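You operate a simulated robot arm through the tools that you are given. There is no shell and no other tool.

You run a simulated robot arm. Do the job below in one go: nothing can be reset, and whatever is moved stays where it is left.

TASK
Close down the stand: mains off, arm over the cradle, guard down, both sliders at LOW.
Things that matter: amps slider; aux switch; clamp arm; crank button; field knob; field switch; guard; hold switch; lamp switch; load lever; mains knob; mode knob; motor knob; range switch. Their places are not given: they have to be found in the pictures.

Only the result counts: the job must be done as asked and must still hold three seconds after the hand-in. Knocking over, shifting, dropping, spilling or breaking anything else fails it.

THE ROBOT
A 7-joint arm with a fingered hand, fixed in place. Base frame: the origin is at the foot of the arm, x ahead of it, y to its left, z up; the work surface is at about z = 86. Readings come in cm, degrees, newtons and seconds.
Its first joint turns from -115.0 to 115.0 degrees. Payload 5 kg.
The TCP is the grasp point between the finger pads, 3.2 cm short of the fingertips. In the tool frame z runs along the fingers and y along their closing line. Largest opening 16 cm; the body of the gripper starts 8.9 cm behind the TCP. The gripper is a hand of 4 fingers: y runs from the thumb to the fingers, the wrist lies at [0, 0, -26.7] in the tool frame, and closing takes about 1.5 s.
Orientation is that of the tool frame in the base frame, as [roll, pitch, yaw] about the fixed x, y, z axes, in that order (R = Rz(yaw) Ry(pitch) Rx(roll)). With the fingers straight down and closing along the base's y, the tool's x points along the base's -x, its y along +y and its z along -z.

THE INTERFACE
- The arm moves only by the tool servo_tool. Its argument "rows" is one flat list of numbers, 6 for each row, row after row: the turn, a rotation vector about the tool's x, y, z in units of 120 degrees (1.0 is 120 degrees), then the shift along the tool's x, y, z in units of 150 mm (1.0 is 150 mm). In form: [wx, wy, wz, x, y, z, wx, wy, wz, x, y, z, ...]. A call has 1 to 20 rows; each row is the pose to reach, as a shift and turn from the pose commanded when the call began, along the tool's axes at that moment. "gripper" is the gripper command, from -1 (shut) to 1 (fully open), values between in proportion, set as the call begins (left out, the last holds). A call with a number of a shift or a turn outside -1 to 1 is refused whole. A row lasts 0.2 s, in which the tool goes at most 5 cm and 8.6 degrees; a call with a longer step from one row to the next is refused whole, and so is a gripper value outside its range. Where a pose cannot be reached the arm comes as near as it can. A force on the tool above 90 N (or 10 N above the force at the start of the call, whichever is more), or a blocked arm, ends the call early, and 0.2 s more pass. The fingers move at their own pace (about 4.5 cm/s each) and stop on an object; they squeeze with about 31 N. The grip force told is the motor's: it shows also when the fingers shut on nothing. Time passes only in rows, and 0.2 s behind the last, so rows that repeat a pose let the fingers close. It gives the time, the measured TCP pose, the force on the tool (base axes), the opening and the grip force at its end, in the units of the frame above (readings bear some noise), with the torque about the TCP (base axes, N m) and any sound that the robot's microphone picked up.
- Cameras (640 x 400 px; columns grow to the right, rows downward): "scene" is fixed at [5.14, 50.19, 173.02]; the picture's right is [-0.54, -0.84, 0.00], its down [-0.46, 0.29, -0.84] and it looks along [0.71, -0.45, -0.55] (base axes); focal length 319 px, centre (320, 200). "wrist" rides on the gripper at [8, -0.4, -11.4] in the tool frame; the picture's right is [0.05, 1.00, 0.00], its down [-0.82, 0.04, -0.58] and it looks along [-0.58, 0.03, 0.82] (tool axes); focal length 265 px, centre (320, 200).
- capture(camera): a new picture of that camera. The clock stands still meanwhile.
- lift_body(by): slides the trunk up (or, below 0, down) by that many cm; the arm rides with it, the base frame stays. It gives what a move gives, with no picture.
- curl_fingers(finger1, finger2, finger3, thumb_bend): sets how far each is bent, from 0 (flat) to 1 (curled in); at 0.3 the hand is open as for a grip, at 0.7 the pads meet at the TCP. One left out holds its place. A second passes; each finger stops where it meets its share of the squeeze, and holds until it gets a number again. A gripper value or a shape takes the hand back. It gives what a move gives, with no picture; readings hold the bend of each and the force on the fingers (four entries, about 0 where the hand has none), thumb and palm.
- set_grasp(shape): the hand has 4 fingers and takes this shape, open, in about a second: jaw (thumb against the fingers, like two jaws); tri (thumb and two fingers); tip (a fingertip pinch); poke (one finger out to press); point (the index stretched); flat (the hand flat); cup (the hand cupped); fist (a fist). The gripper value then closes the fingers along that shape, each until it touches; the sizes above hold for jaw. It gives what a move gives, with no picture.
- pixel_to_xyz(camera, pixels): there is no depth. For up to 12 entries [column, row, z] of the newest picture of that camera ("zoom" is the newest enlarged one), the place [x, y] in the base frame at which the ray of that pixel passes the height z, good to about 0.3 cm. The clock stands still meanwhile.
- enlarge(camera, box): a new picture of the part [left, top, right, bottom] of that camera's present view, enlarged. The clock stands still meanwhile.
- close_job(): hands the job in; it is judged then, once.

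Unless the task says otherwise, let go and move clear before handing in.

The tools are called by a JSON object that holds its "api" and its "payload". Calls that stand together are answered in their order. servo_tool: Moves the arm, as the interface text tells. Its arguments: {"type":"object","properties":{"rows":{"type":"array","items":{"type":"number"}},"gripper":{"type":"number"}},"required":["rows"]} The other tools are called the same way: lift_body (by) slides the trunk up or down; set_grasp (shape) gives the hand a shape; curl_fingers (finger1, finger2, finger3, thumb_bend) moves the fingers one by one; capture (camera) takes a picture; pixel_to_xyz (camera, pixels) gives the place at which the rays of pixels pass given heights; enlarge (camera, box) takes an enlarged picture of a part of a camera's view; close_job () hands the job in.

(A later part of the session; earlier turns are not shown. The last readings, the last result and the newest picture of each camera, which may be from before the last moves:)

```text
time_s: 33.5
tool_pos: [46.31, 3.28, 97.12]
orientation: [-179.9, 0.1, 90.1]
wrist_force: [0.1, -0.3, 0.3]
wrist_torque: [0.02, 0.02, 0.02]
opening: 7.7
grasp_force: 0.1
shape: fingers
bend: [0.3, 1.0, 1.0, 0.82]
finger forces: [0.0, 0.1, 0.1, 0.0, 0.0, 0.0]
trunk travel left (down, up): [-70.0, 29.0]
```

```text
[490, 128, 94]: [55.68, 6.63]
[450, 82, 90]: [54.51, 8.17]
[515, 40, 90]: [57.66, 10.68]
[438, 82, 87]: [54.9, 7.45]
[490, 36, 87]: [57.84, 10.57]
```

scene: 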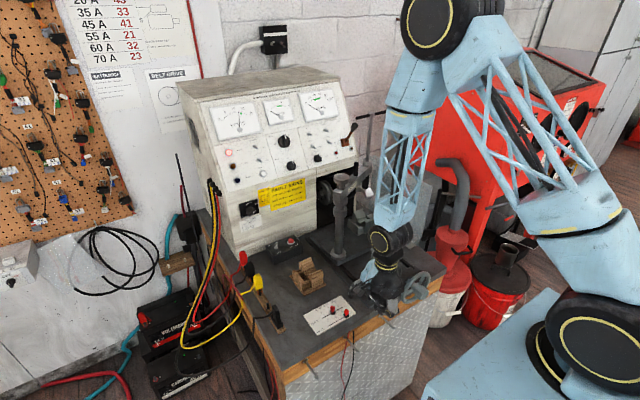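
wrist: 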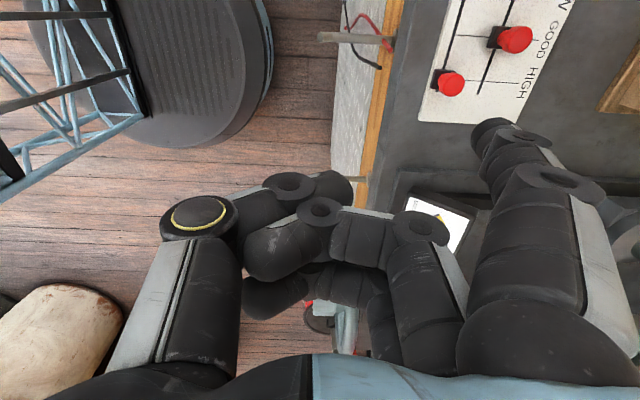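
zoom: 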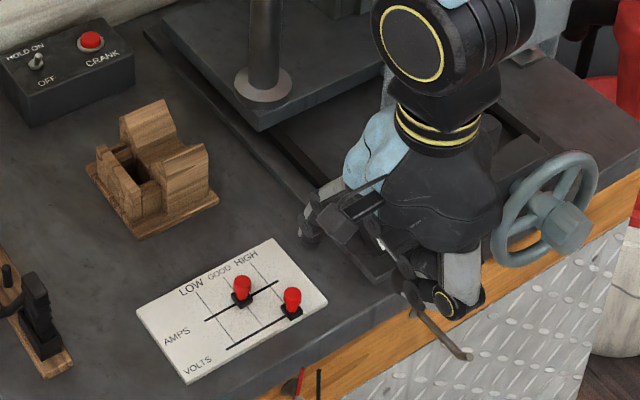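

Finger tip is at about (55.9,6.2). I'll back off 1.2 cm in y, shift slightly in x, and descend until the tip is near z≈88.3.

{"api": "servo_tool", "payload": {"rows": [0, 0, 0, -0.08, -0.053, 0.02, 0, 0, 0, -0.08, -0.053, 0.2, 0, 0, 0, -0.08, -0.053, 0.37]}}

{"api": "enlarge", "payload": {"camera": "scene", "box": [300, 270, 380, 335]}}

{"api": "capture", "payload": {"camera": "wrist"}}

```text
time_s: 34.3
tool_pos: [45.27, 1.83, 91.72]
orientation: [179.9, 0.0, 90.1]
wrist_force: [0.1, -0.6, -0.2]
wrist_torque: [-0.02, 0.02, 0.01]
opening: 7.69
grasp_force: 0.1
shape: fingers
bend: [0.3, 1.0, 1.0, 0.82]
finger forces: [0.0, 0.1, 0.1, 0.0, 0.0, 0.0]
trunk travel left (down, up): [-70.0, 29.0]
```

```text
6.15 times, centred on (340, 302) of scene
```

zoom: 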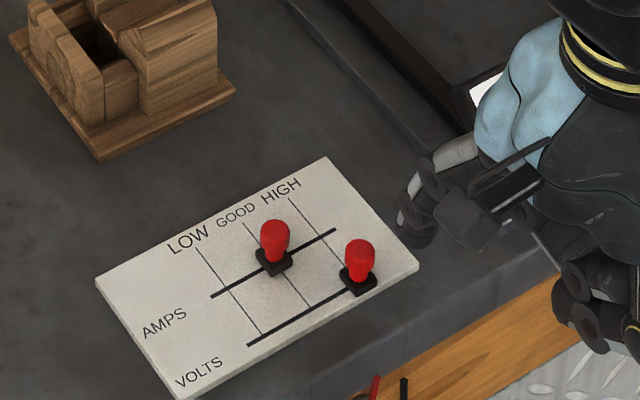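

```text
taken
```

wrist: 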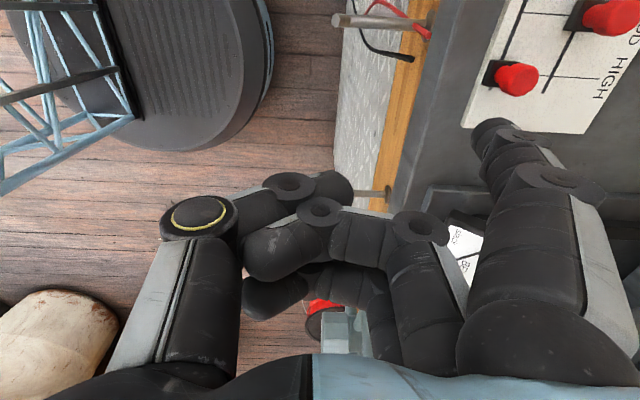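

I'll check the fingertip's (x,y) at this height against the volts slider.

{"api": "pixel_to_xyz", "payload": {"camera": "zoom", "pixels": [[415, 243, 88.5], [430, 240, 88.5], [358, 285, 87.3], [360, 245, 90.5], [275, 225, 90.5], [273, 262, 87.3]]}}

{"api": "pixel_to_xyz", "payload": {"camera": "wrist", "pixels": [[490, 126, 88.5], [516, 78, 90.5], [500, 74, 87.3], [608, 17, 90.5]]}}

```text
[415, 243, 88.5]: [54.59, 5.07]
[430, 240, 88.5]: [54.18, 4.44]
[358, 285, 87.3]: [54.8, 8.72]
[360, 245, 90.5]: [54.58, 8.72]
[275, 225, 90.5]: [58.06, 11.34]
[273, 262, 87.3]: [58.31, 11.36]
```

```text
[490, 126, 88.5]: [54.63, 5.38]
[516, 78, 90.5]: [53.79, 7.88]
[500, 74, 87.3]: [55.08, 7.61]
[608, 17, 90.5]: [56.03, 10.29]
```

Finger is aligned with the volts track (x≈54.7). Pushing +y 6.3 cm, then I'll check.

{"api": "servo_tool", "payload": {"rows": [0, 0, 0, 0.07, 0, 0.01, 0, 0, 0, 0.14, 0, 0.01, 0, 0, 0, 0.21, 0, 0.01, 0, 0, 0, 0.28, 0, 0.01, 0, 0, 0, 0.35, 0, 0.01, 0, 0, 0, 0.42, 0, 0.01]}}

{"api": "enlarge", "payload": {"camera": "scene", "box": [300, 270, 380, 335]}}

{"api": "pixel_to_xyz", "payload": {"camera": "zoom", "pixels": [[360, 245, 90.5]]}}

```text
time_s: 35.7
tool_pos: [45.41, 8.18, 91.72]
orientation: [-179.9, 0.1, 90.1]
wrist_force: [0.0, 0.8, 0.2]
wrist_torque: [-0.01, 0.0, -0.01]
opening: 7.72
grasp_force: 0.0
shape: fingers
bend: [0.3, 1.0, 1.0, 0.82]
finger forces: [0.0, 0.0, 0.0, 0.1, 0.0, 0.0]
trunk travel left (down, up): [-70.0, 29.0]
```

```text
6.15 times, centred on (340, 302) of scene
```

zoom: 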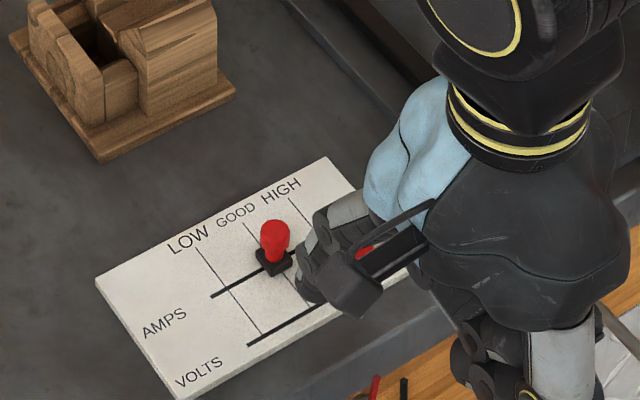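

```text
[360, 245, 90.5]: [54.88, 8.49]
```

The red cap of the volts slider still shows near its old place, so the finger may have passed beside it. Checking from the wrist and the finger tip position.

{"api": "capture", "payload": {"camera": "wrist"}}

{"api": "enlarge", "payload": {"camera": "scene", "box": [320, 280, 368, 320]}}

{"api": "pixel_to_xyz", "payload": {"camera": "scene", "pixels": [[340, 316, 88.5], [347, 310, 90]]}}

```text
taken
```

wrist: 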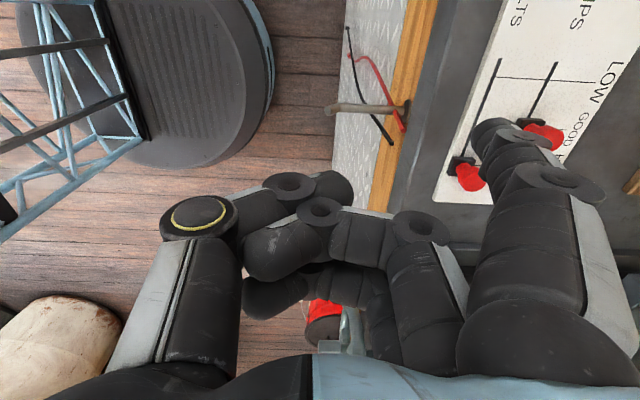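

```text
10.00 times, centred on (344, 300) of scene
```

zoom: 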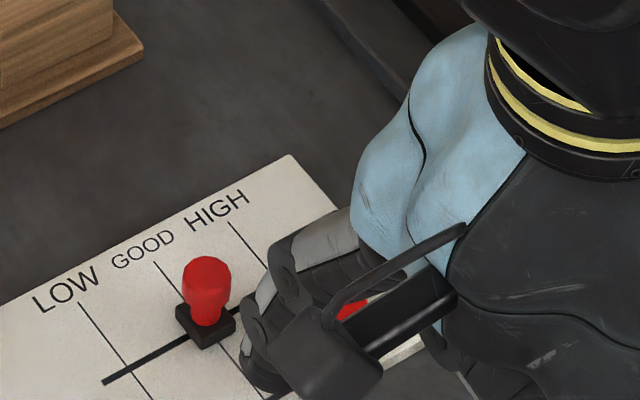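

```text
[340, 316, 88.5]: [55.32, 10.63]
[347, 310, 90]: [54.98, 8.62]
```

The wrist view shows the finger between the two sliders: volts cap at (465,172) on its left, amps at (545,135) on its right. I'll measure its centre.

{"api": "pixel_to_xyz", "payload": {"camera": "wrist", "pixels": [[510, 140, 89], [475, 140, 89], [545, 150, 89], [467, 178, 90], [460, 163, 87.3], [545, 135, 90], [505, 122, 89]]}}

{"api": "enlarge", "payload": {"camera": "wrist", "box": [420, 80, 580, 220]}}

```text
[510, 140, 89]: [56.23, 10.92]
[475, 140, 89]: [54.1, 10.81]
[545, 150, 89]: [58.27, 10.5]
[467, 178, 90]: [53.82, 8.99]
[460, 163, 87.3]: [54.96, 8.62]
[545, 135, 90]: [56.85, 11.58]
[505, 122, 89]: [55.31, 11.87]
```

```text
2.86 times, centred on (500, 150) of wrist
```

zoom: 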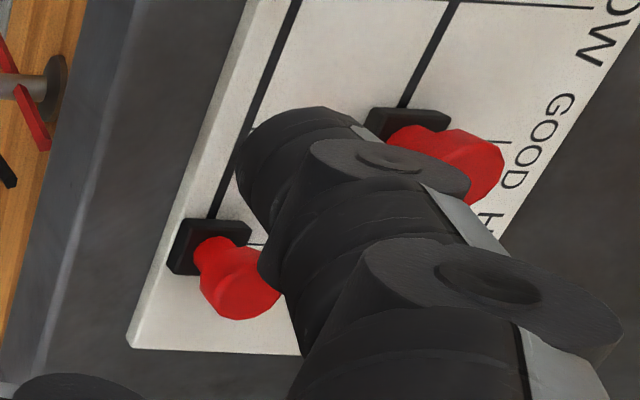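

Nothing was moved; the finger's real centre is ≈x 56.5. I'll retreat, shift 1.8 cm toward the robot, and push again.

{"api": "servo_tool", "payload": {"rows": [0, 0, 0, -0.15, 0, 0, 0, 0, 0, -0.3, 0, 0, 0, 0, 0, -0.42, 0, 0, 0, 0, 0, -0.42, -0.12, 0.01]}}

{"api": "capture", "payload": {"camera": "wrist"}}

{"api": "enlarge", "payload": {"camera": "wrist", "box": [420, 40, 580, 180]}}

```text
time_s: 36.7
tool_pos: [43.53, 1.7, 91.4]
orientation: [-180.0, -0.1, 90.1]
wrist_force: [0.3, -0.7, 0.5]
wrist_torque: [0.02, 0.0, 0.0]
opening: 7.7
grasp_force: 0.0
shape: fingers
bend: [0.3, 1.0, 1.0, 0.82]
finger forces: [0.0, 0.0, 0.1, 0.0, 0.0, 0.0]
trunk travel left (down, up): [-70.0, 29.0]
```

```text
taken
```

wrist: 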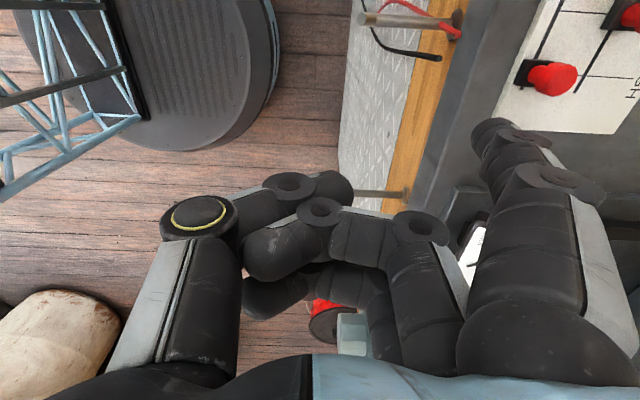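

```text
2.86 times, centred on (500, 110) of wrist
```

zoom: 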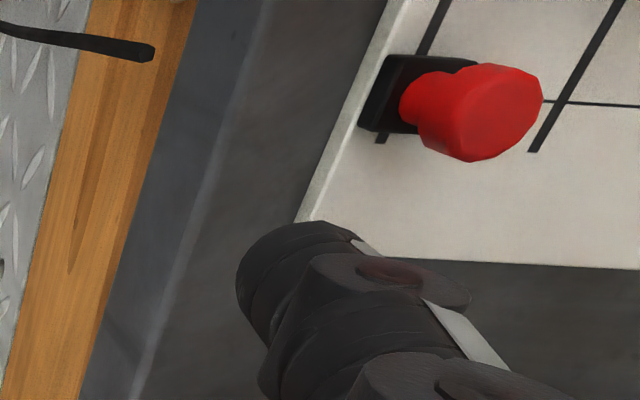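

The slider's path in the image now leads onto the fingertip. Pushing +y about 6 cm.

{"api": "servo_tool", "payload": {"rows": [0, 0, 0, 0.07, 0, 0, 0, 0, 0, 0.14, 0, 0, 0, 0, 0, 0.21, 0, 0, 0, 0, 0, 0.28, 0, 0]}}

{"api": "enlarge", "payload": {"camera": "scene", "box": [300, 270, 380, 335]}}

{"api": "enlarge", "payload": {"camera": "wrist", "box": [420, 60, 580, 200]}}

```text
time_s: 37.7
tool_pos: [43.75, 6.04, 91.58]
orientation: [179.9, 0.0, 90.0]
wrist_force: [-0.2, 0.5, 0.0]
wrist_torque: [-0.01, 0.0, 0.01]
opening: 7.72
grasp_force: 0.1
shape: fingers
bend: [0.3, 1.0, 1.0, 0.82]
finger forces: [0.0, 0.0, 0.0, 0.0, 0.0, 0.0]
trunk travel left (down, up): [-70.0, 29.0]
```

```text
6.15 times, centred on (340, 302) of scene
```

zoom: 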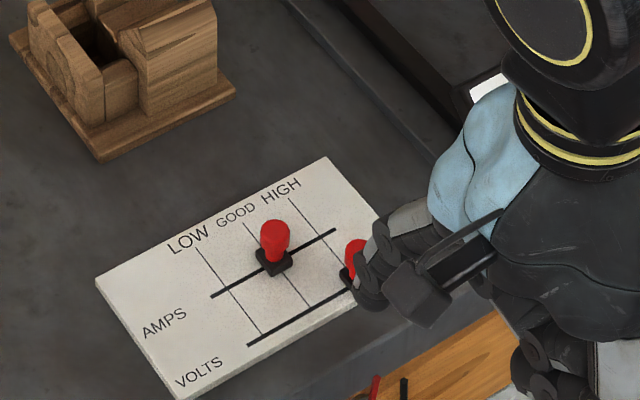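

```text
2.86 times, centred on (500, 130) of wrist
```

zoom: 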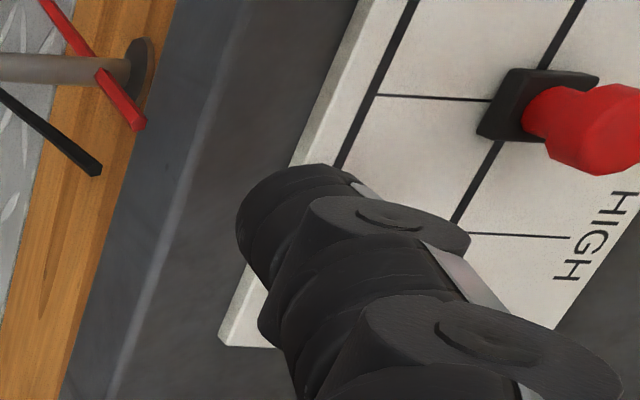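

Now the finger is passing on the robot side of the slider (scene (347,316)), so its centre is ≈TCP x+10.2. I'll retreat, shift +1.0 cm in x and lower a touch.

{"api": "servo_tool", "payload": {"rows": [0, 0, 0, -0.1, 0, 0, 0, 0, 0, -0.2, 0, 0, 0, 0, 0, -0.28, 0, 0, 0, 0, 0, -0.28, 0.075, 0.02]}}

{"api": "servo_tool", "payload": {"rows": [0, 0, 0, 0.07, 0, 0, 0, 0, 0, 0.14, 0, 0, 0, 0, 0, 0.21, 0, 0, 0, 0, 0, 0.28, 0, 0]}}

{"api": "enlarge", "payload": {"camera": "scene", "box": [300, 270, 380, 335]}}

{"api": "enlarge", "payload": {"camera": "wrist", "box": [420, 60, 580, 200]}}

```text
time_s: 38.7
tool_pos: [44.75, 1.62, 91.22]
orientation: [-180.0, -0.1, 90.2]
wrist_force: [-1.3, -0.3, -0.2]
wrist_torque: [0.0, 0.02, 0.01]
opening: 7.7
grasp_force: 0.0
shape: fingers
bend: [0.3, 1.0, 1.0, 0.82]
finger forces: [0.1, 0.0, 0.0, 0.0, 0.1, 0.1]
trunk travel left (down, up): [-70.0, 29.0]
```

```text
time_s: 39.7
tool_pos: [44.86, 5.87, 91.24]
orientation: [-179.9, 0.1, 90.1]
wrist_force: [0.2, 0.1, -0.3]
wrist_torque: [0.0, -0.02, -0.01]
opening: 7.71
grasp_force: 0.1
shape: fingers
bend: [0.3, 1.0, 1.0, 0.82]
finger forces: [0.0, 0.1, 0.0, 0.0, 0.0, 0.1]
trunk travel left (down, up): [-70.0, 29.0]
```

```text
6.15 times, centred on (340, 302) of scene
```

zoom: 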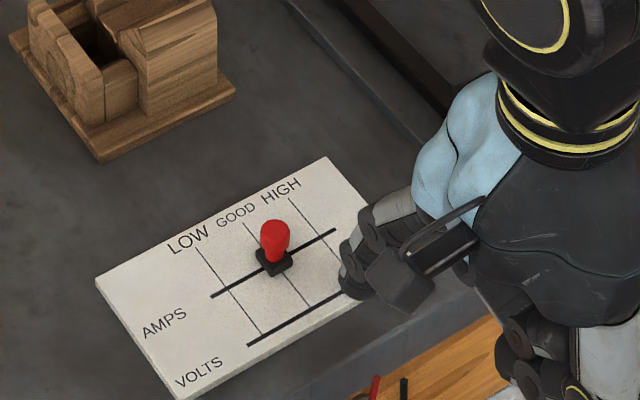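

```text
2.86 times, centred on (500, 130) of wrist
```

zoom: 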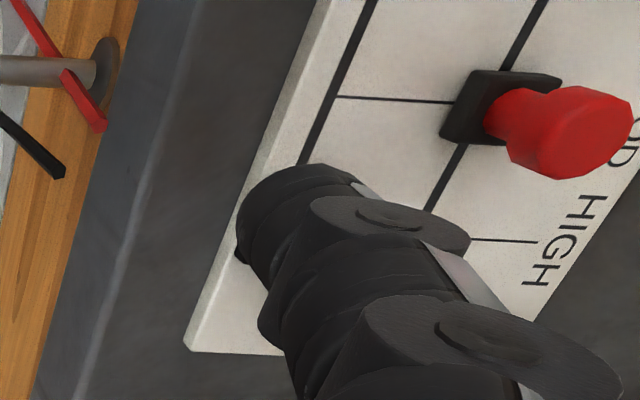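

The finger seems to be passing above the slider without touching it, so its tip is higher than assumed. I'll retreat and lower in small steps, watching the force.

{"api": "servo_tool", "payload": {"rows": [0, 0, 0, -0.1, 0, 0, 0, 0, 0, -0.2, 0, 0, 0, 0, 0, -0.28, 0, 0, 0, 0, 0, -0.28, 0, 0.04, 0, 0, 0, -0.28, 0, 0.08]}}

{"api": "enlarge", "payload": {"camera": "scene", "box": [320, 270, 400, 335]}}

```text
time_s: 40.9
tool_pos: [44.72, 1.64, 89.97]
orientation: [179.9, 0.0, 90.1]
wrist_force: [-0.1, 0.1, -0.4]
wrist_torque: [0.01, 0.02, 0.03]
opening: 7.7
grasp_force: 0.0
shape: fingers
bend: [0.3, 1.0, 1.0, 0.82]
finger forces: [0.0, 0.0, 0.0, 0.0, 0.1, 0.0]
trunk travel left (down, up): [-70.0, 29.0]
```

```text
6.15 times, centred on (360, 302) of scene
```

zoom: 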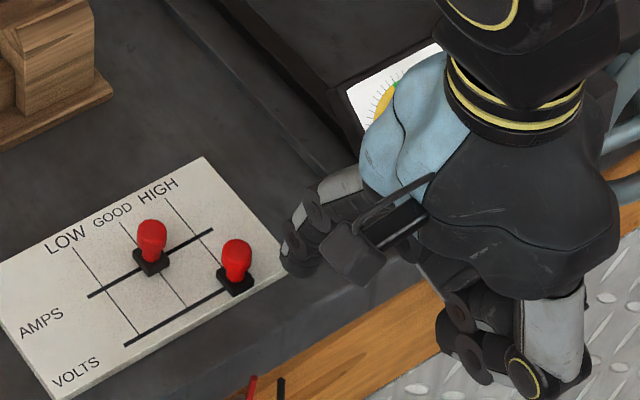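

{"api": "pixel_to_xyz", "payload": {"camera": "zoom", "pixels": [[300, 275, 86], [300, 275, 87], [300, 275, 88], [300, 275, 89], [300, 275, 90], [300, 275, 91], [300, 275, 92], [236, 250, 90.5]]}}

{"api": "enlarge", "payload": {"camera": "wrist", "box": [420, 40, 580, 180]}}

{"api": "pixel_to_xyz", "payload": {"camera": "zoom", "pixels": [[240, 280, 87], [240, 280, 88], [240, 280, 89], [240, 280, 91], [300, 225, 87], [300, 225, 89], [300, 225, 91]]}}

```text
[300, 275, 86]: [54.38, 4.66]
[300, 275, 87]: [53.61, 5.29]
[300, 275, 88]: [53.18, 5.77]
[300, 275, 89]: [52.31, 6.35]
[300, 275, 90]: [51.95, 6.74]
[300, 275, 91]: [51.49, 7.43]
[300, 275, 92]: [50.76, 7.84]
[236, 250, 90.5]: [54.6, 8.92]
```

```text
2.86 times, centred on (500, 110) of wrist
```

zoom: 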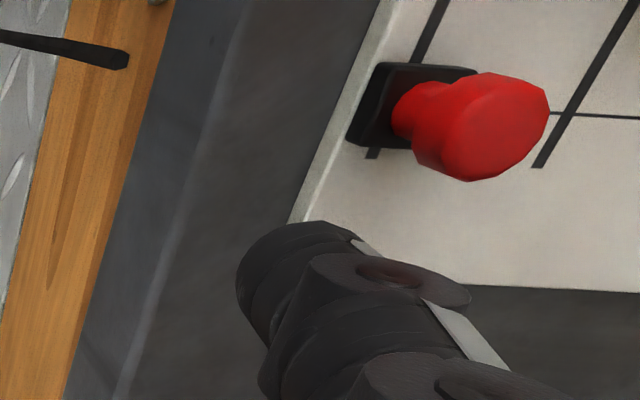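

```text
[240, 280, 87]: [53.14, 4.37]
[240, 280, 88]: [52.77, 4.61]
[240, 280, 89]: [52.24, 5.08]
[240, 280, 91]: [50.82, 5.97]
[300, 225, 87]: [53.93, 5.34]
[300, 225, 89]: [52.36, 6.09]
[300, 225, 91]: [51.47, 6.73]
```

The rays are nearly coplanar, so depth is ambiguous; I'll find the table height by touch with single small downward steps.

{"api": "servo_tool", "payload": {"rows": [0, 0, 0, 0, 0, 0.03]}}

{"api": "servo_tool", "payload": {"rows": [0, 0, 0, 0, 0, 0.03]}}

{"api": "servo_tool", "payload": {"rows": [0, 0, 0, 0, 0, 0.03]}}

```text
time_s: 41.3
tool_pos: [44.81, 1.72, 89.65]
orientation: [180.0, 0.0, 90.0]
wrist_force: [-0.8, -0.2, -0.2]
wrist_torque: [0.01, 0.02, -0.01]
opening: 7.69
grasp_force: 0.1
shape: fingers
bend: [0.3, 1.0, 1.0, 0.82]
finger forces: [0.0, 0.0, 0.1, 0.0, 0.0, 0.0]
trunk travel left (down, up): [-70.0, 29.0]
```

```text
time_s: 41.7
tool_pos: [44.89, 1.78, 89.12]
orientation: [-180.0, 0.0, 90.0]
wrist_force: [0.3, 0.4, 0.3]
wrist_torque: [0.0, -0.05, 0.04]
opening: 7.7
grasp_force: 0.1
shape: fingers
bend: [0.3, 1.0, 1.0, 0.82]
finger forces: [0.0, 0.0, 0.1, 0.0, 0.1, 0.0]
trunk travel left (down, up): [-70.0, 29.0]
```

```text
time_s: 42.1
tool_pos: [44.71, 1.72, 88.7]
orientation: [180.0, 0.0, 90.0]
wrist_force: [0.3, 0.5, 0.3]
wrist_torque: [0.02, 0.03, 0.0]
opening: 7.69
grasp_force: 0.0
shape: fingers
bend: [0.3, 1.0, 1.0, 0.82]
finger forces: [0.0, 0.0, 0.1, 0.1, 0.1, 0.1]
trunk travel left (down, up): [-70.0, 29.0]
```

TCP is at 88.7 without contact, so the tip is indeed higher than the spec. Continuing down gently.

{"api": "servo_tool", "payload": {"rows": [0, 0, 0, 0, 0, 0.03]}}

{"api": "servo_tool", "payload": {"rows": [0, 0, 0, 0, 0, 0.03]}}

{"api": "enlarge", "payload": {"camera": "scene", "box": [320, 270, 400, 335]}}

{"api": "enlarge", "payload": {"camera": "wrist", "box": [420, 40, 580, 180]}}

```text
time_s: 42.5
tool_pos: [44.76, 1.75, 88.41]
orientation: [180.0, 0.0, 90.0]
wrist_force: [-0.4, -0.8, 0.1]
wrist_torque: [0.0, 0.0, 0.02]
opening: 7.69
grasp_force: 0.0
shape: fingers
bend: [0.3, 1.0, 1.0, 0.82]
finger forces: [0.0, 0.0, 0.1, 0.0, 0.0, 0.0]
trunk travel left (down, up): [-70.0, 29.0]
```

```text
time_s: 42.9
tool_pos: [44.59, 1.67, 87.83]
orientation: [180.0, 0.0, 90.1]
wrist_force: [-1.8, -0.3, 5.5]
wrist_torque: [0.18, -0.49, 0.07]
opening: 7.77
grasp_force: 3.8
shape: fingers
bend: [0.3, 1.0, 1.0, 0.82]
finger forces: [5.8, 0.0, 0.0, 0.0, 0.0, 0.0]
trunk travel left (down, up): [-70.0, 29.0]
```

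```text
6.15 times, centred on (360, 302) of scene
```

zoom: 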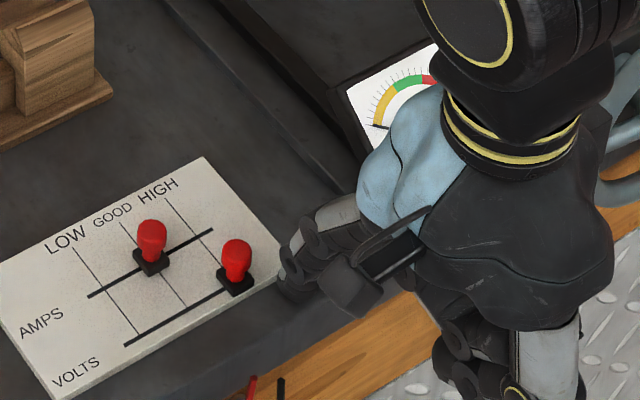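

```text
2.86 times, centred on (500, 110) of wrist
```

zoom: 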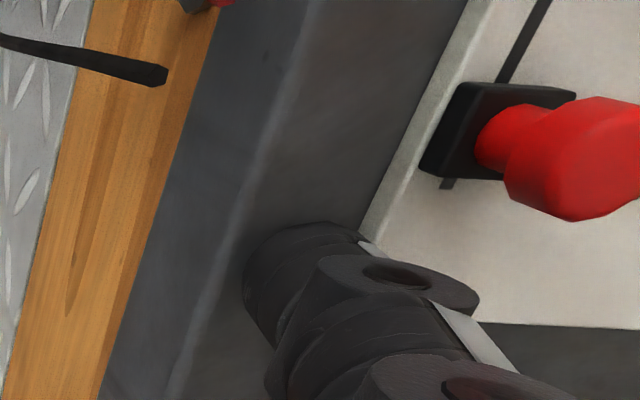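

Contact came at TCP z≈88.0, so finger1's tip is only 2 cm below the TCP. Locating the tip with that height.

{"api": "pixel_to_xyz", "payload": {"camera": "wrist", "pixels": [[475, 138, 86.5], [478, 130, 86.5], [495, 120, 87], [500, 135, 87], [541, 89, 90.5], [534, 87, 87.3]]}}

{"api": "capture", "payload": {"camera": "scene"}}

{"api": "pixel_to_xyz", "payload": {"camera": "scene", "pixels": [[355.5, 317.5, 86.3], [354, 314, 87], [357, 319, 86.3], [346.5, 315, 87.3]]}}

```text
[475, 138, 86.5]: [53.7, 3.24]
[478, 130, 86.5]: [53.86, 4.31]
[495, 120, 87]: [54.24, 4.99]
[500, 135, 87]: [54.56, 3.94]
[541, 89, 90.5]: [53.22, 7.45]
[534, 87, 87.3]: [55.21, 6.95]
```

```text
taken
```

scene: 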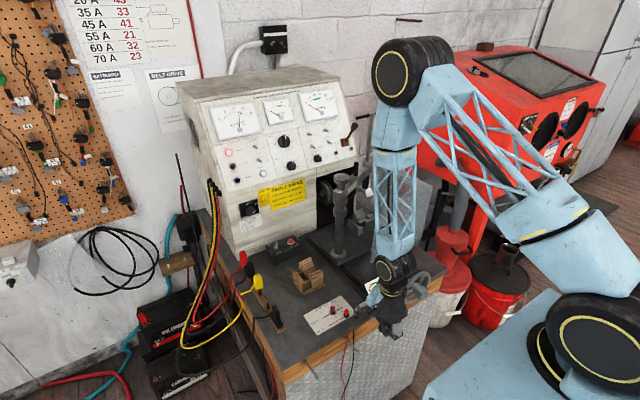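

```text
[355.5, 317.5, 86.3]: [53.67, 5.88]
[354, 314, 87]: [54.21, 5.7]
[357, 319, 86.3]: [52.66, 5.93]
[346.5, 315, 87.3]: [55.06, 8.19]
```

Relative to the slider, the tip is ≈1.1 cm too close to the robot, and the cap top is only z≈90. I'll raise 1.9 cm, shift +1.1 cm in x and push again.

{"api": "servo_tool", "payload": {"rows": [0, 0, 0, 0, 0, -0.06, 0, 0, 0, 0, 0.04, -0.12, 0, 0, 0, 0, 0.077, -0.12]}}

{"api": "servo_tool", "payload": {"rows": [0, 0, 0, 0.05, 0, 0, 0, 0, 0, 0.1, 0, 0, 0, 0, 0, 0.15, 0, 0, 0, 0, 0, 0.2, 0, 0]}}

{"api": "enlarge", "payload": {"camera": "scene", "box": [300, 270, 380, 335]}}

{"api": "enlarge", "payload": {"camera": "wrist", "box": [420, 60, 580, 200]}}

```text
time_s: 43.7
tool_pos: [45.83, 1.58, 89.63]
orientation: [180.0, 0.0, 90.0]
wrist_force: [-0.2, -0.1, -0.3]
wrist_torque: [-0.01, -0.02, -0.01]
opening: 7.7
grasp_force: 0.0
shape: fingers
bend: [0.3, 1.0, 1.0, 0.82]
finger forces: [0.0, 0.0, 0.0, 0.0, 0.1, 0.0]
trunk travel left (down, up): [-70.0, 29.0]
```

```text
time_s: 44.7
tool_pos: [45.96, 4.56, 89.69]
orientation: [179.9, 0.1, 90.1]
wrist_force: [0.5, -0.5, 0.3]
wrist_torque: [-0.01, 0.0, -0.02]
opening: 7.69
grasp_force: 0.2
shape: fingers
bend: [0.3, 1.0, 1.0, 0.82]
finger forces: [0.2, 0.0, 0.0, 0.1, 0.0, 0.0]
trunk travel left (down, up): [-70.0, 29.0]
```

```text
6.15 times, centred on (340, 302) of scene
```

zoom: 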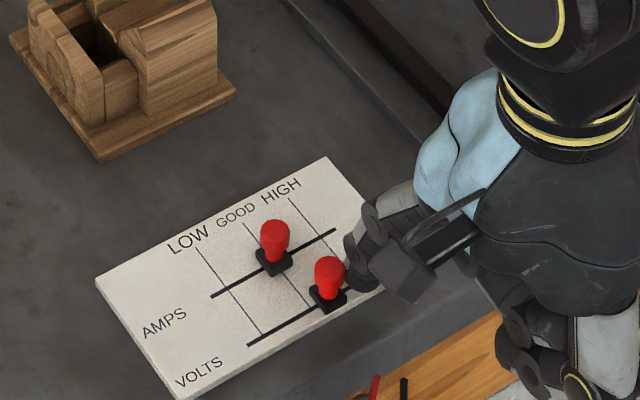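

```text
2.86 times, centred on (500, 130) of wrist
```

zoom: 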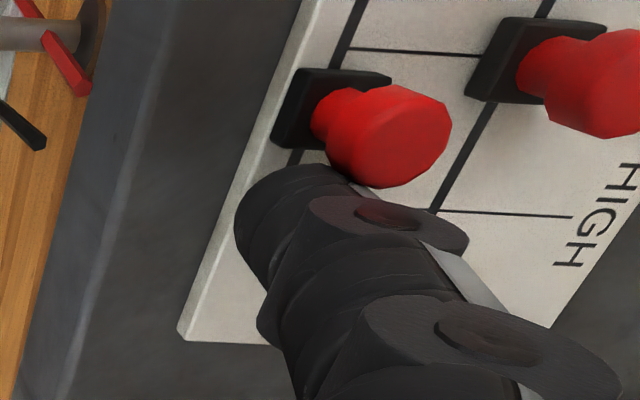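

The volts slider now moves with the finger. Measuring how far to go to LOW.

{"api": "pixel_to_xyz", "payload": {"camera": "scene", "pixels": [[341.3, 317.5, 87.3], [341.6, 312.5, 89.3], [329.5, 323.5, 86.8], [318, 313, 86.8], [321, 310.5, 86.8], [330.5, 323, 86.8]]}}

{"api": "enlarge", "payload": {"camera": "scene", "box": [310, 290, 358, 330]}}

{"api": "pixel_to_xyz", "payload": {"camera": "zoom", "pixels": [[185, 370, 86.8], [130, 270, 86.8], [265, 325, 86.8], [345, 285, 87.5], [320, 230, 87.5]]}}

```text
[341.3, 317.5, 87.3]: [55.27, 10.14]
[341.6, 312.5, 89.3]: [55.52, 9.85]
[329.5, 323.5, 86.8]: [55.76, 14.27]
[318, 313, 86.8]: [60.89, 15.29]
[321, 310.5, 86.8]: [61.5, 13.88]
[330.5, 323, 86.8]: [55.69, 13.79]
```

```text
10.00 times, centred on (334, 310) of scene
```

zoom: 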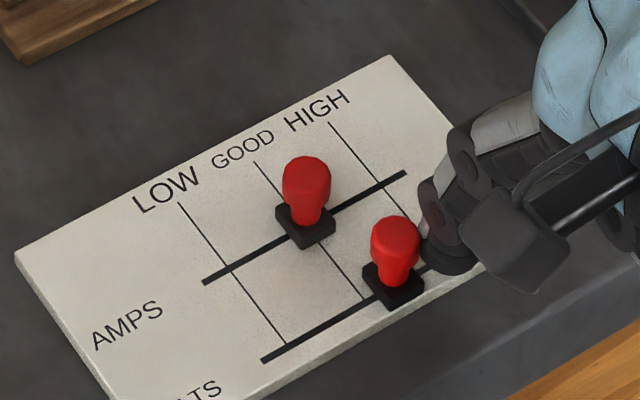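

```text
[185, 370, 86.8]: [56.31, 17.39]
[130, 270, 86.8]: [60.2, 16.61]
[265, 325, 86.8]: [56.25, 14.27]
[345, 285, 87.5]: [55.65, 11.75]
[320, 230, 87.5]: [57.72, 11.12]
```

The volts slider needs about 3.7 cm more. Moving 3.2 cm then fine-tuning visually.

{"api": "servo_tool", "payload": {"rows": [0, 0, 0, 0.05, 0, 0, 0, 0, 0, 0.1, 0, 0, 0, 0, 0, 0.16, 0, 0, 0, 0, 0, 0.213, 0, 0]}}

{"api": "enlarge", "payload": {"camera": "scene", "box": [310, 290, 358, 330]}}

{"api": "enlarge", "payload": {"camera": "wrist", "box": [420, 60, 580, 200]}}

```text
time_s: 45.7
tool_pos: [45.93, 8.03, 89.58]
orientation: [-180.0, 0.0, 89.9]
wrist_force: [0.4, 1.1, 0.3]
wrist_torque: [0.0, -0.03, -0.01]
opening: 7.65
grasp_force: 0.0
shape: fingers
bend: [0.3, 1.0, 1.0, 0.82]
finger forces: [0.3, 0.0, 0.1, 0.0, 0.0, 0.0]
trunk travel left (down, up): [-70.0, 29.0]
```

```text
10.00 times, centred on (334, 310) of scene
```

zoom: 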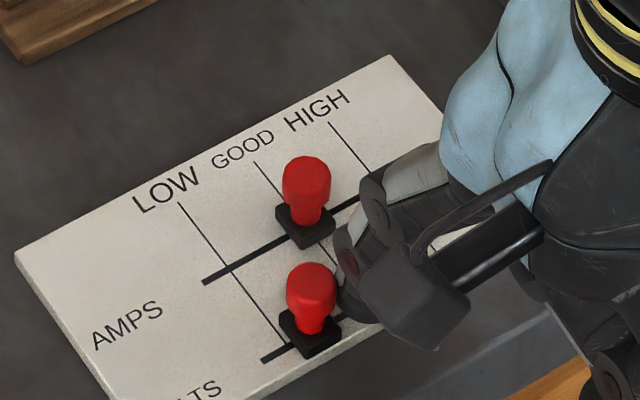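

```text
2.86 times, centred on (500, 130) of wrist
```

zoom: 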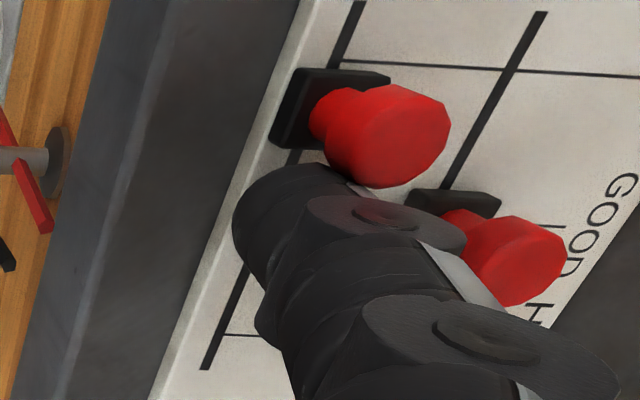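

Block centre is ≈(311,333) and LOW crossing target ≈(284,342): about 1 cm more.

{"api": "servo_tool", "payload": {"rows": [0, 0, 0, 0.03, 0, 0, 0, 0, 0, 0.06, 0, 0]}}

{"api": "enlarge", "payload": {"camera": "scene", "box": [310, 290, 358, 330]}}

{"api": "enlarge", "payload": {"camera": "wrist", "box": [420, 60, 580, 200]}}

```text
time_s: 46.3
tool_pos: [46.1, 8.8, 89.59]
orientation: [180.0, 0.0, 90.0]
wrist_force: [0.0, -0.4, -1.1]
wrist_torque: [0.0, 0.02, -0.01]
opening: 7.63
grasp_force: 0.2
shape: fingers
bend: [0.3, 1.0, 1.0, 0.82]
finger forces: [0.2, 0.0, 0.0, 0.0, 0.0, 0.0]
trunk travel left (down, up): [-70.0, 29.0]
```

```text
10.00 times, centred on (334, 310) of scene
```

zoom: 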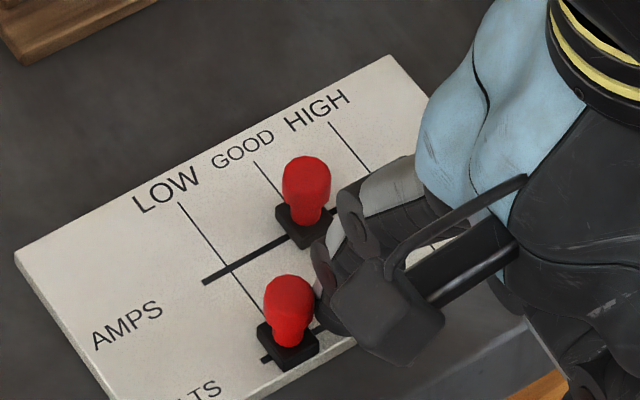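

```text
2.86 times, centred on (500, 130) of wrist
```

zoom: 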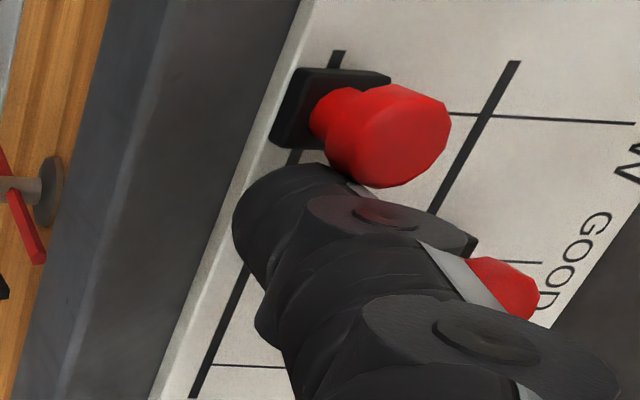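

Volts is within ≈0.1 cm of LOW. A 0.1 cm nudge, then retreat, lift, and stage behind the amps slider (3.5 cm further in x).

{"api": "servo_tool", "payload": {"rows": [0, 0, 0, 0.007, 0, 0, 0, 0, 0, 0.007, 0, 0]}}

{"api": "servo_tool", "payload": {"rows": [0, 0, 0, -0.08, 0, 0, 0, 0, 0, -0.1, 0, -0.3, 0, 0, 0, -0.27, 0.12, -0.3, 0, 0, 0, -0.27, 0.233, -0.3, 0, 0, 0, -0.27, 0.233, -0.01]}}

{"api": "enlarge", "payload": {"camera": "scene", "box": [310, 290, 358, 330]}}

{"api": "enlarge", "payload": {"camera": "wrist", "box": [420, 40, 580, 180]}}

```text
time_s: 46.9
tool_pos: [46.02, 8.91, 89.67]
orientation: [-179.9, -0.1, 90.0]
wrist_force: [-0.2, -1.5, -0.8]
wrist_torque: [-0.05, 0.02, -0.13]
opening: 7.66
grasp_force: 1.3
shape: fingers
bend: [0.3, 1.0, 1.0, 0.82]
finger forces: [1.6, 0.0, 0.0, 0.1, 0.0, 0.0]
trunk travel left (down, up): [-70.0, 29.0]
```

```text
time_s: 48.1
tool_pos: [49.43, 5.05, 89.56]
orientation: [-180.0, 0.0, 90.0]
wrist_force: [0.3, -0.2, 0.1]
wrist_torque: [-0.01, 0.02, 0.02]
opening: 7.63
grasp_force: 0.1
shape: fingers
bend: [0.3, 1.0, 1.0, 0.82]
finger forces: [0.1, 0.0, 0.0, 0.0, 0.0, 0.1]
trunk travel left (down, up): [-70.0, 29.0]
```

```text
10.00 times, centred on (334, 310) of scene
```

zoom: 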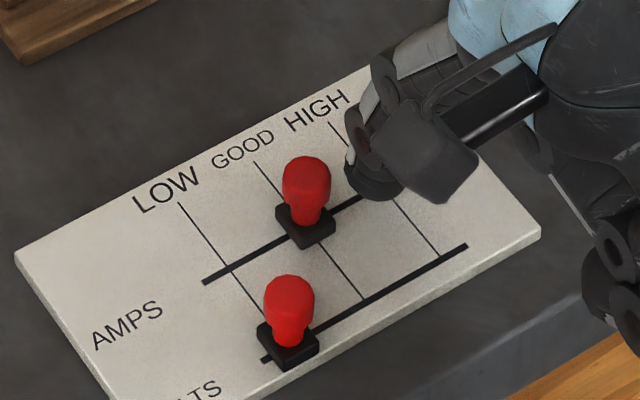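

```text
2.86 times, centred on (500, 110) of wrist
```

zoom: 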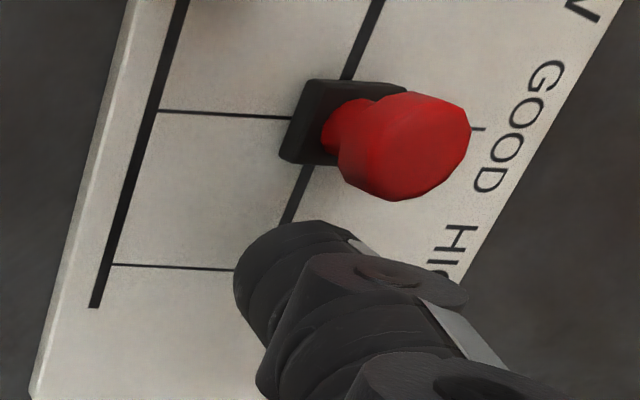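

The volts slider met its end stop at LOW (force rose). Now pushing amps along in the same way.

{"api": "servo_tool", "payload": {"rows": [0, 0, 0, 0.06, 0, 0, 0, 0, 0, 0.12, 0, 0, 0, 0, 0, 0.18, 0, 0, 0, 0, 0, 0.24, 0, 0]}}

{"api": "enlarge", "payload": {"camera": "scene", "box": [310, 290, 358, 330]}}

```text
time_s: 49.1
tool_pos: [49.49, 8.48, 89.67]
orientation: [-180.0, 0.0, 90.0]
wrist_force: [0.1, 0.2, -0.2]
wrist_torque: [0.01, 0.01, 0.03]
opening: 7.62
grasp_force: 0.1
shape: fingers
bend: [0.3, 1.0, 1.0, 0.82]
finger forces: [0.0, 0.0, 0.0, 0.0, 0.0, 0.0]
trunk travel left (down, up): [-70.0, 29.0]
```

```text
10.00 times, centred on (334, 310) of scene
```

zoom: 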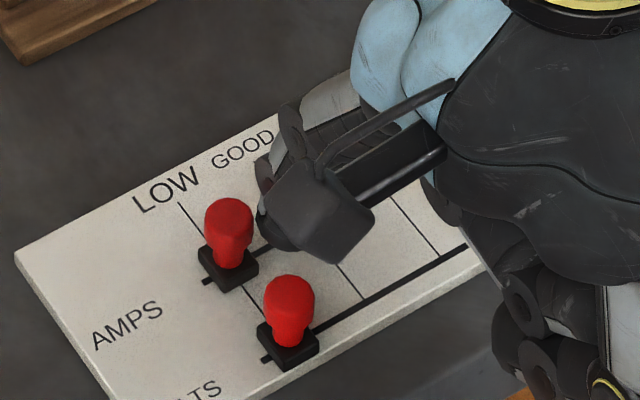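

Amps block (228,266) sits on the LOW crossing (230,268). I'll retreat and lift, then verify both.

{"api": "servo_tool", "payload": {"rows": [0, 0, 0, -0.1, 0, 0, 0, 0, 0, -0.2, 0, -0.2, 0, 0, 0, -0.3, 0, -0.5, 0, 0, 0, -0.3, 0, -0.8]}}

{"api": "enlarge", "payload": {"camera": "scene", "box": [310, 290, 358, 330]}}

{"api": "capture", "payload": {"camera": "wrist"}}

{"api": "enlarge", "payload": {"camera": "wrist", "box": [340, 0, 500, 120]}}

```text
time_s: 50.1
tool_pos: [49.13, 4.09, 101.83]
orientation: [180.0, 0.0, 90.1]
wrist_force: [0.0, 0.1, -0.2]
wrist_torque: [-0.02, -0.02, 0.01]
opening: 7.65
grasp_force: 0.2
shape: fingers
bend: [0.3, 1.0, 1.0, 0.82]
finger forces: [0.0, 0.0, 0.0, 0.1, 0.0, 0.1]
trunk travel left (down, up): [-70.0, 29.0]
```

```text
10.00 times, centred on (334, 310) of scene
```

zoom: 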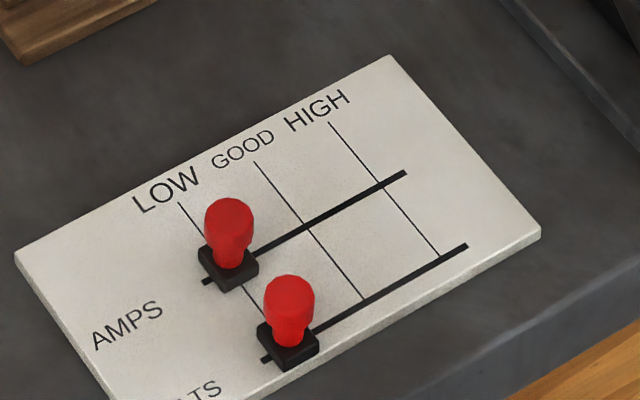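

```text
taken
```

wrist: 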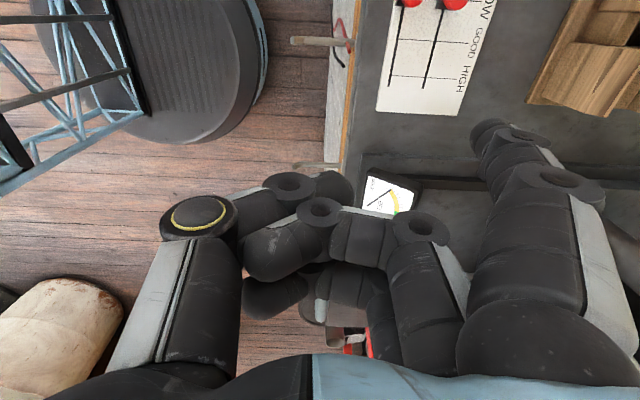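

```text
3.33 times, centred on (420, 60) of wrist
```

zoom: 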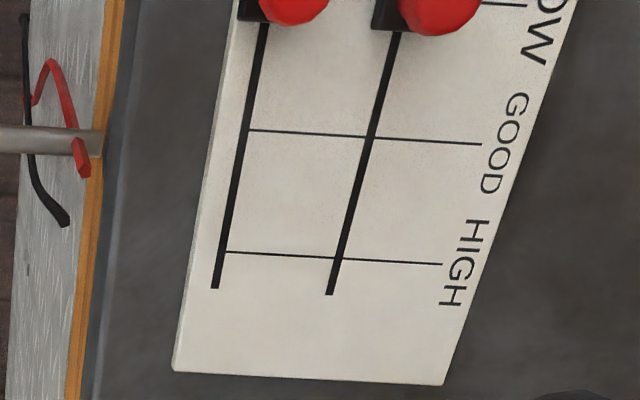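

Both sliders are at LOW. Next the mains knob: it faces the robot, so I'll raise the hand, then pitch it to point along +x keeping the wrist in place.

{"api": "servo_tool", "payload": {"rows": [0, 0, 0, 0.1, 0, -0.3, 0, 0, 0, 0.2, 0, -0.6, 0, 0, 0, 0.3, 0, -0.9, 0, 0, 0, 0.5, 0, -1.0]}}

{"api": "set_grasp", "payload": {"shape": "jaw"}}

{"api": "servo_tool", "payload": {"rows": [-0.0625, 0, 0, 0, 0.232, -0.0152, -0.125, 0, 0, 0, 0.4607, -0.0607, -0.1875, 0, 0, 0, 0.681, -0.1355, -0.25, 0, 0, 0, 0.89, -0.2385]}}

{"api": "capture", "payload": {"camera": "wrist"}}

{"api": "capture", "payload": {"camera": "scene"}}

```text
time_s: 51.1
tool_pos: [49.5, 11.52, 116.72]
orientation: [180.0, 0.1, 90.0]
wrist_force: [-0.4, -0.3, -0.2]
wrist_torque: [0.0, 0.02, 0.0]
opening: 7.63
grasp_force: 0.0
shape: fingers
bend: [0.3, 1.0, 1.0, 0.82]
finger forces: [0.1, 0.0, 0.1, 0.0, 0.0, 0.0]
trunk travel left (down, up): [-70.0, 29.0]
```

```text
time_s: 52.0
tool_pos: [49.55, 11.36, 116.77]
orientation: [179.9, 0.0, 90.0]
wrist_force: [-0.6, 0.3, 0.9]
wrist_torque: [0.0, 0.02, 0.01]
opening: 16.0
grasp_force: 0.0
shape: jaw
bend: [0.3, 0.3, 0.3, 0.3]
finger forces: [0.0, 0.0, 0.0, 0.0, 0.0, 0.0]
trunk travel left (down, up): [-70.0, 29.0]
```

```text
time_s: 53.0
tool_pos: [62.83, 11.6, 120.24]
orientation: [149.9, 0.1, 90.1]
wrist_force: [0.0, 0.6, 0.4]
wrist_torque: [0.02, -0.01, -0.01]
opening: 15.99
grasp_force: 0.0
shape: jaw
bend: [0.3, 0.3, 0.3, 0.3]
finger forces: [0.0, 0.1, 0.0, 0.0, 0.0, 0.0]
trunk travel left (down, up): [-70.0, 29.0]
```

```text
taken
```

wrist: 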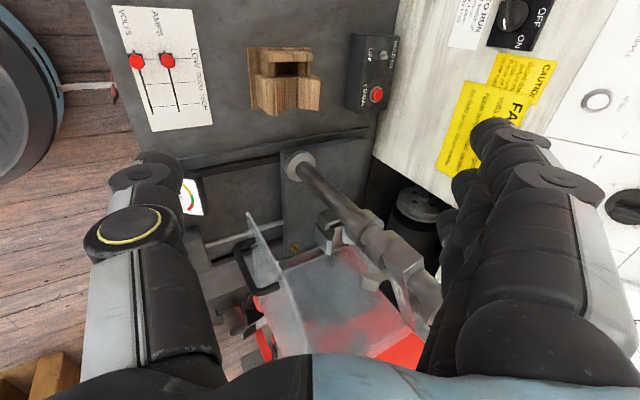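

```text
taken
```

scene: 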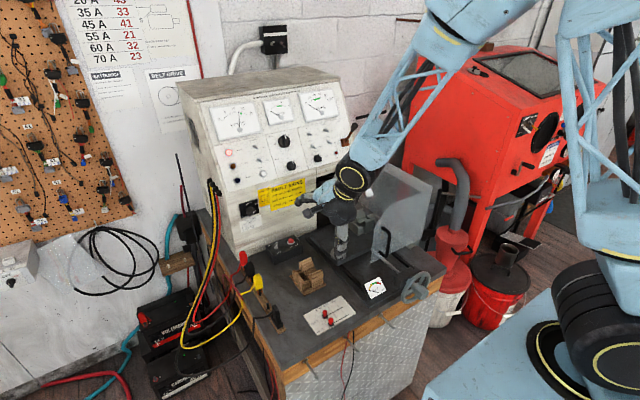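

Pitch worked; the knob shows at wrist (515,12). Another 30° of pitch, and shifting a little toward +y.

{"api": "servo_tool", "payload": {"rows": [-0.0625, 0, 0, 0.05, 0.232, -0.0152, -0.125, 0, 0, 0.1, 0.4607, -0.0607, -0.1875, 0, 0, 0.15, 0.681, -0.1355, -0.25, 0, 0, 0.2, 0.89, -0.2385]}}

{"api": "capture", "payload": {"camera": "wrist"}}

{"api": "enlarge", "payload": {"camera": "wrist", "box": [400, 60, 560, 200]}}

{"api": "capture", "payload": {"camera": "scene"}}

```text
time_s: 54.0
tool_pos: [72.43, 14.33, 130.1]
orientation: [119.8, 0.0, 90.0]
wrist_force: [-0.3, 0.4, 0.3]
wrist_torque: [-0.03, 0.03, 0.01]
opening: 15.97
grasp_force: 0.2
shape: jaw
bend: [0.3, 0.3, 0.3, 0.3]
finger forces: [0.0, 0.0, 0.0, 0.0, 0.1, 0.0]
trunk travel left (down, up): [-70.0, 29.0]
```

```text
taken
```

wrist: 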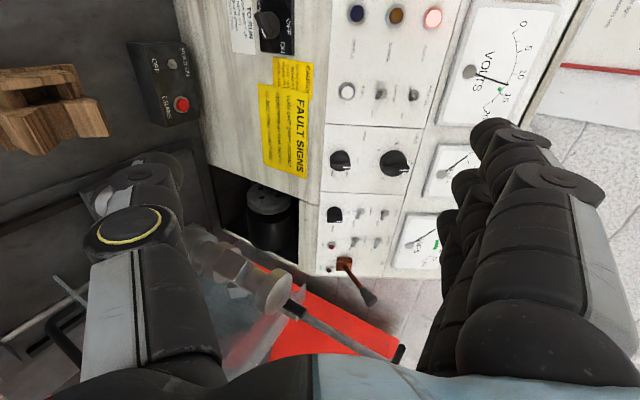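

```text
2.86 times, centred on (480, 130) of wrist
```

zoom: 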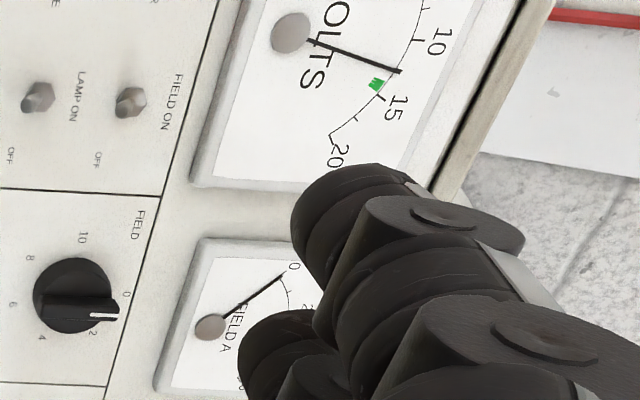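

```text
taken
```

scene: 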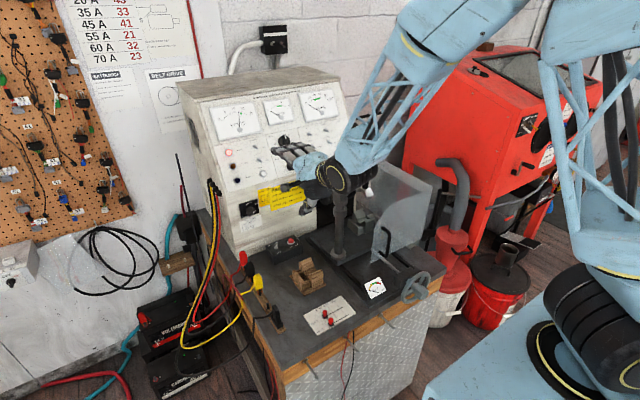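

The mains knob is at wrist (272,25). Zooming in on it in both views and triangulating.

{"api": "enlarge", "payload": {"camera": "wrist", "box": [220, 0, 340, 80]}}

{"api": "enlarge", "payload": {"camera": "scene", "box": [232, 190, 280, 225]}}

{"api": "pixel_to_xyz", "payload": {"camera": "wrist", "pixels": [[268, 25, 98], [268, 25, 101], [268, 25, 104], [180, 104, 86], [180, 104, 90], [207, 142, 87]]}}

{"api": "pixel_to_xyz", "payload": {"camera": "scene", "pixels": [[251.5, 211, 98], [251.5, 211, 101], [251.5, 211, 104], [234, 251, 86.5], [248, 258, 97], [278, 271, 89]]}}

```text
5.00 times, centred on (280, 40) of wrist
```

zoom: 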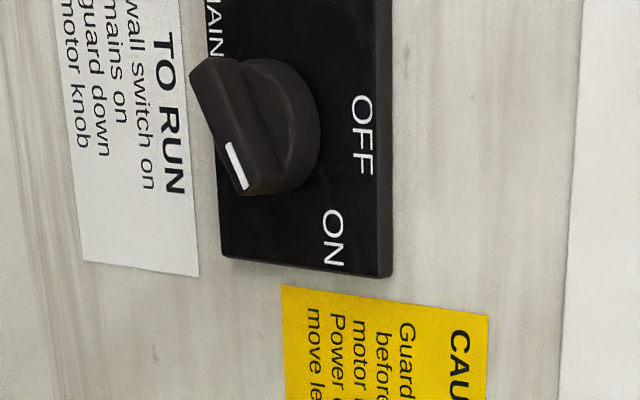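

```text
11.43 times, centred on (256, 208) of scene
```

zoom: 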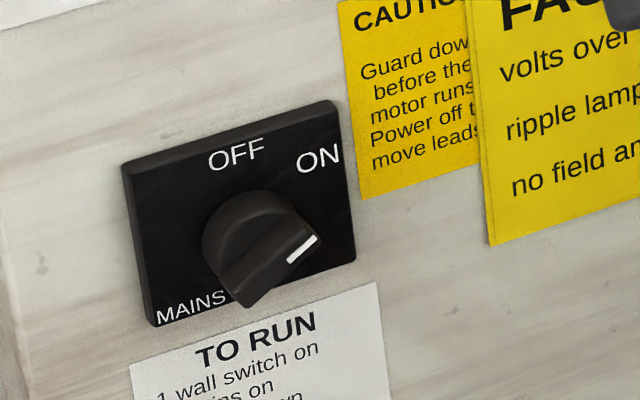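

```text
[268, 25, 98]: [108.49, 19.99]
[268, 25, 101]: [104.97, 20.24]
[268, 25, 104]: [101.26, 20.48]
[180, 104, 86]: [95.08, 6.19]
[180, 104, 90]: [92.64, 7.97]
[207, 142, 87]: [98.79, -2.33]
```

```text
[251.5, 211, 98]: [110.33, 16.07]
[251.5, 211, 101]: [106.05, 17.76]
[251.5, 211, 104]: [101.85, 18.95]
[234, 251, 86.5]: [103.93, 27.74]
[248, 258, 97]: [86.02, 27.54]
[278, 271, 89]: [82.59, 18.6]
```

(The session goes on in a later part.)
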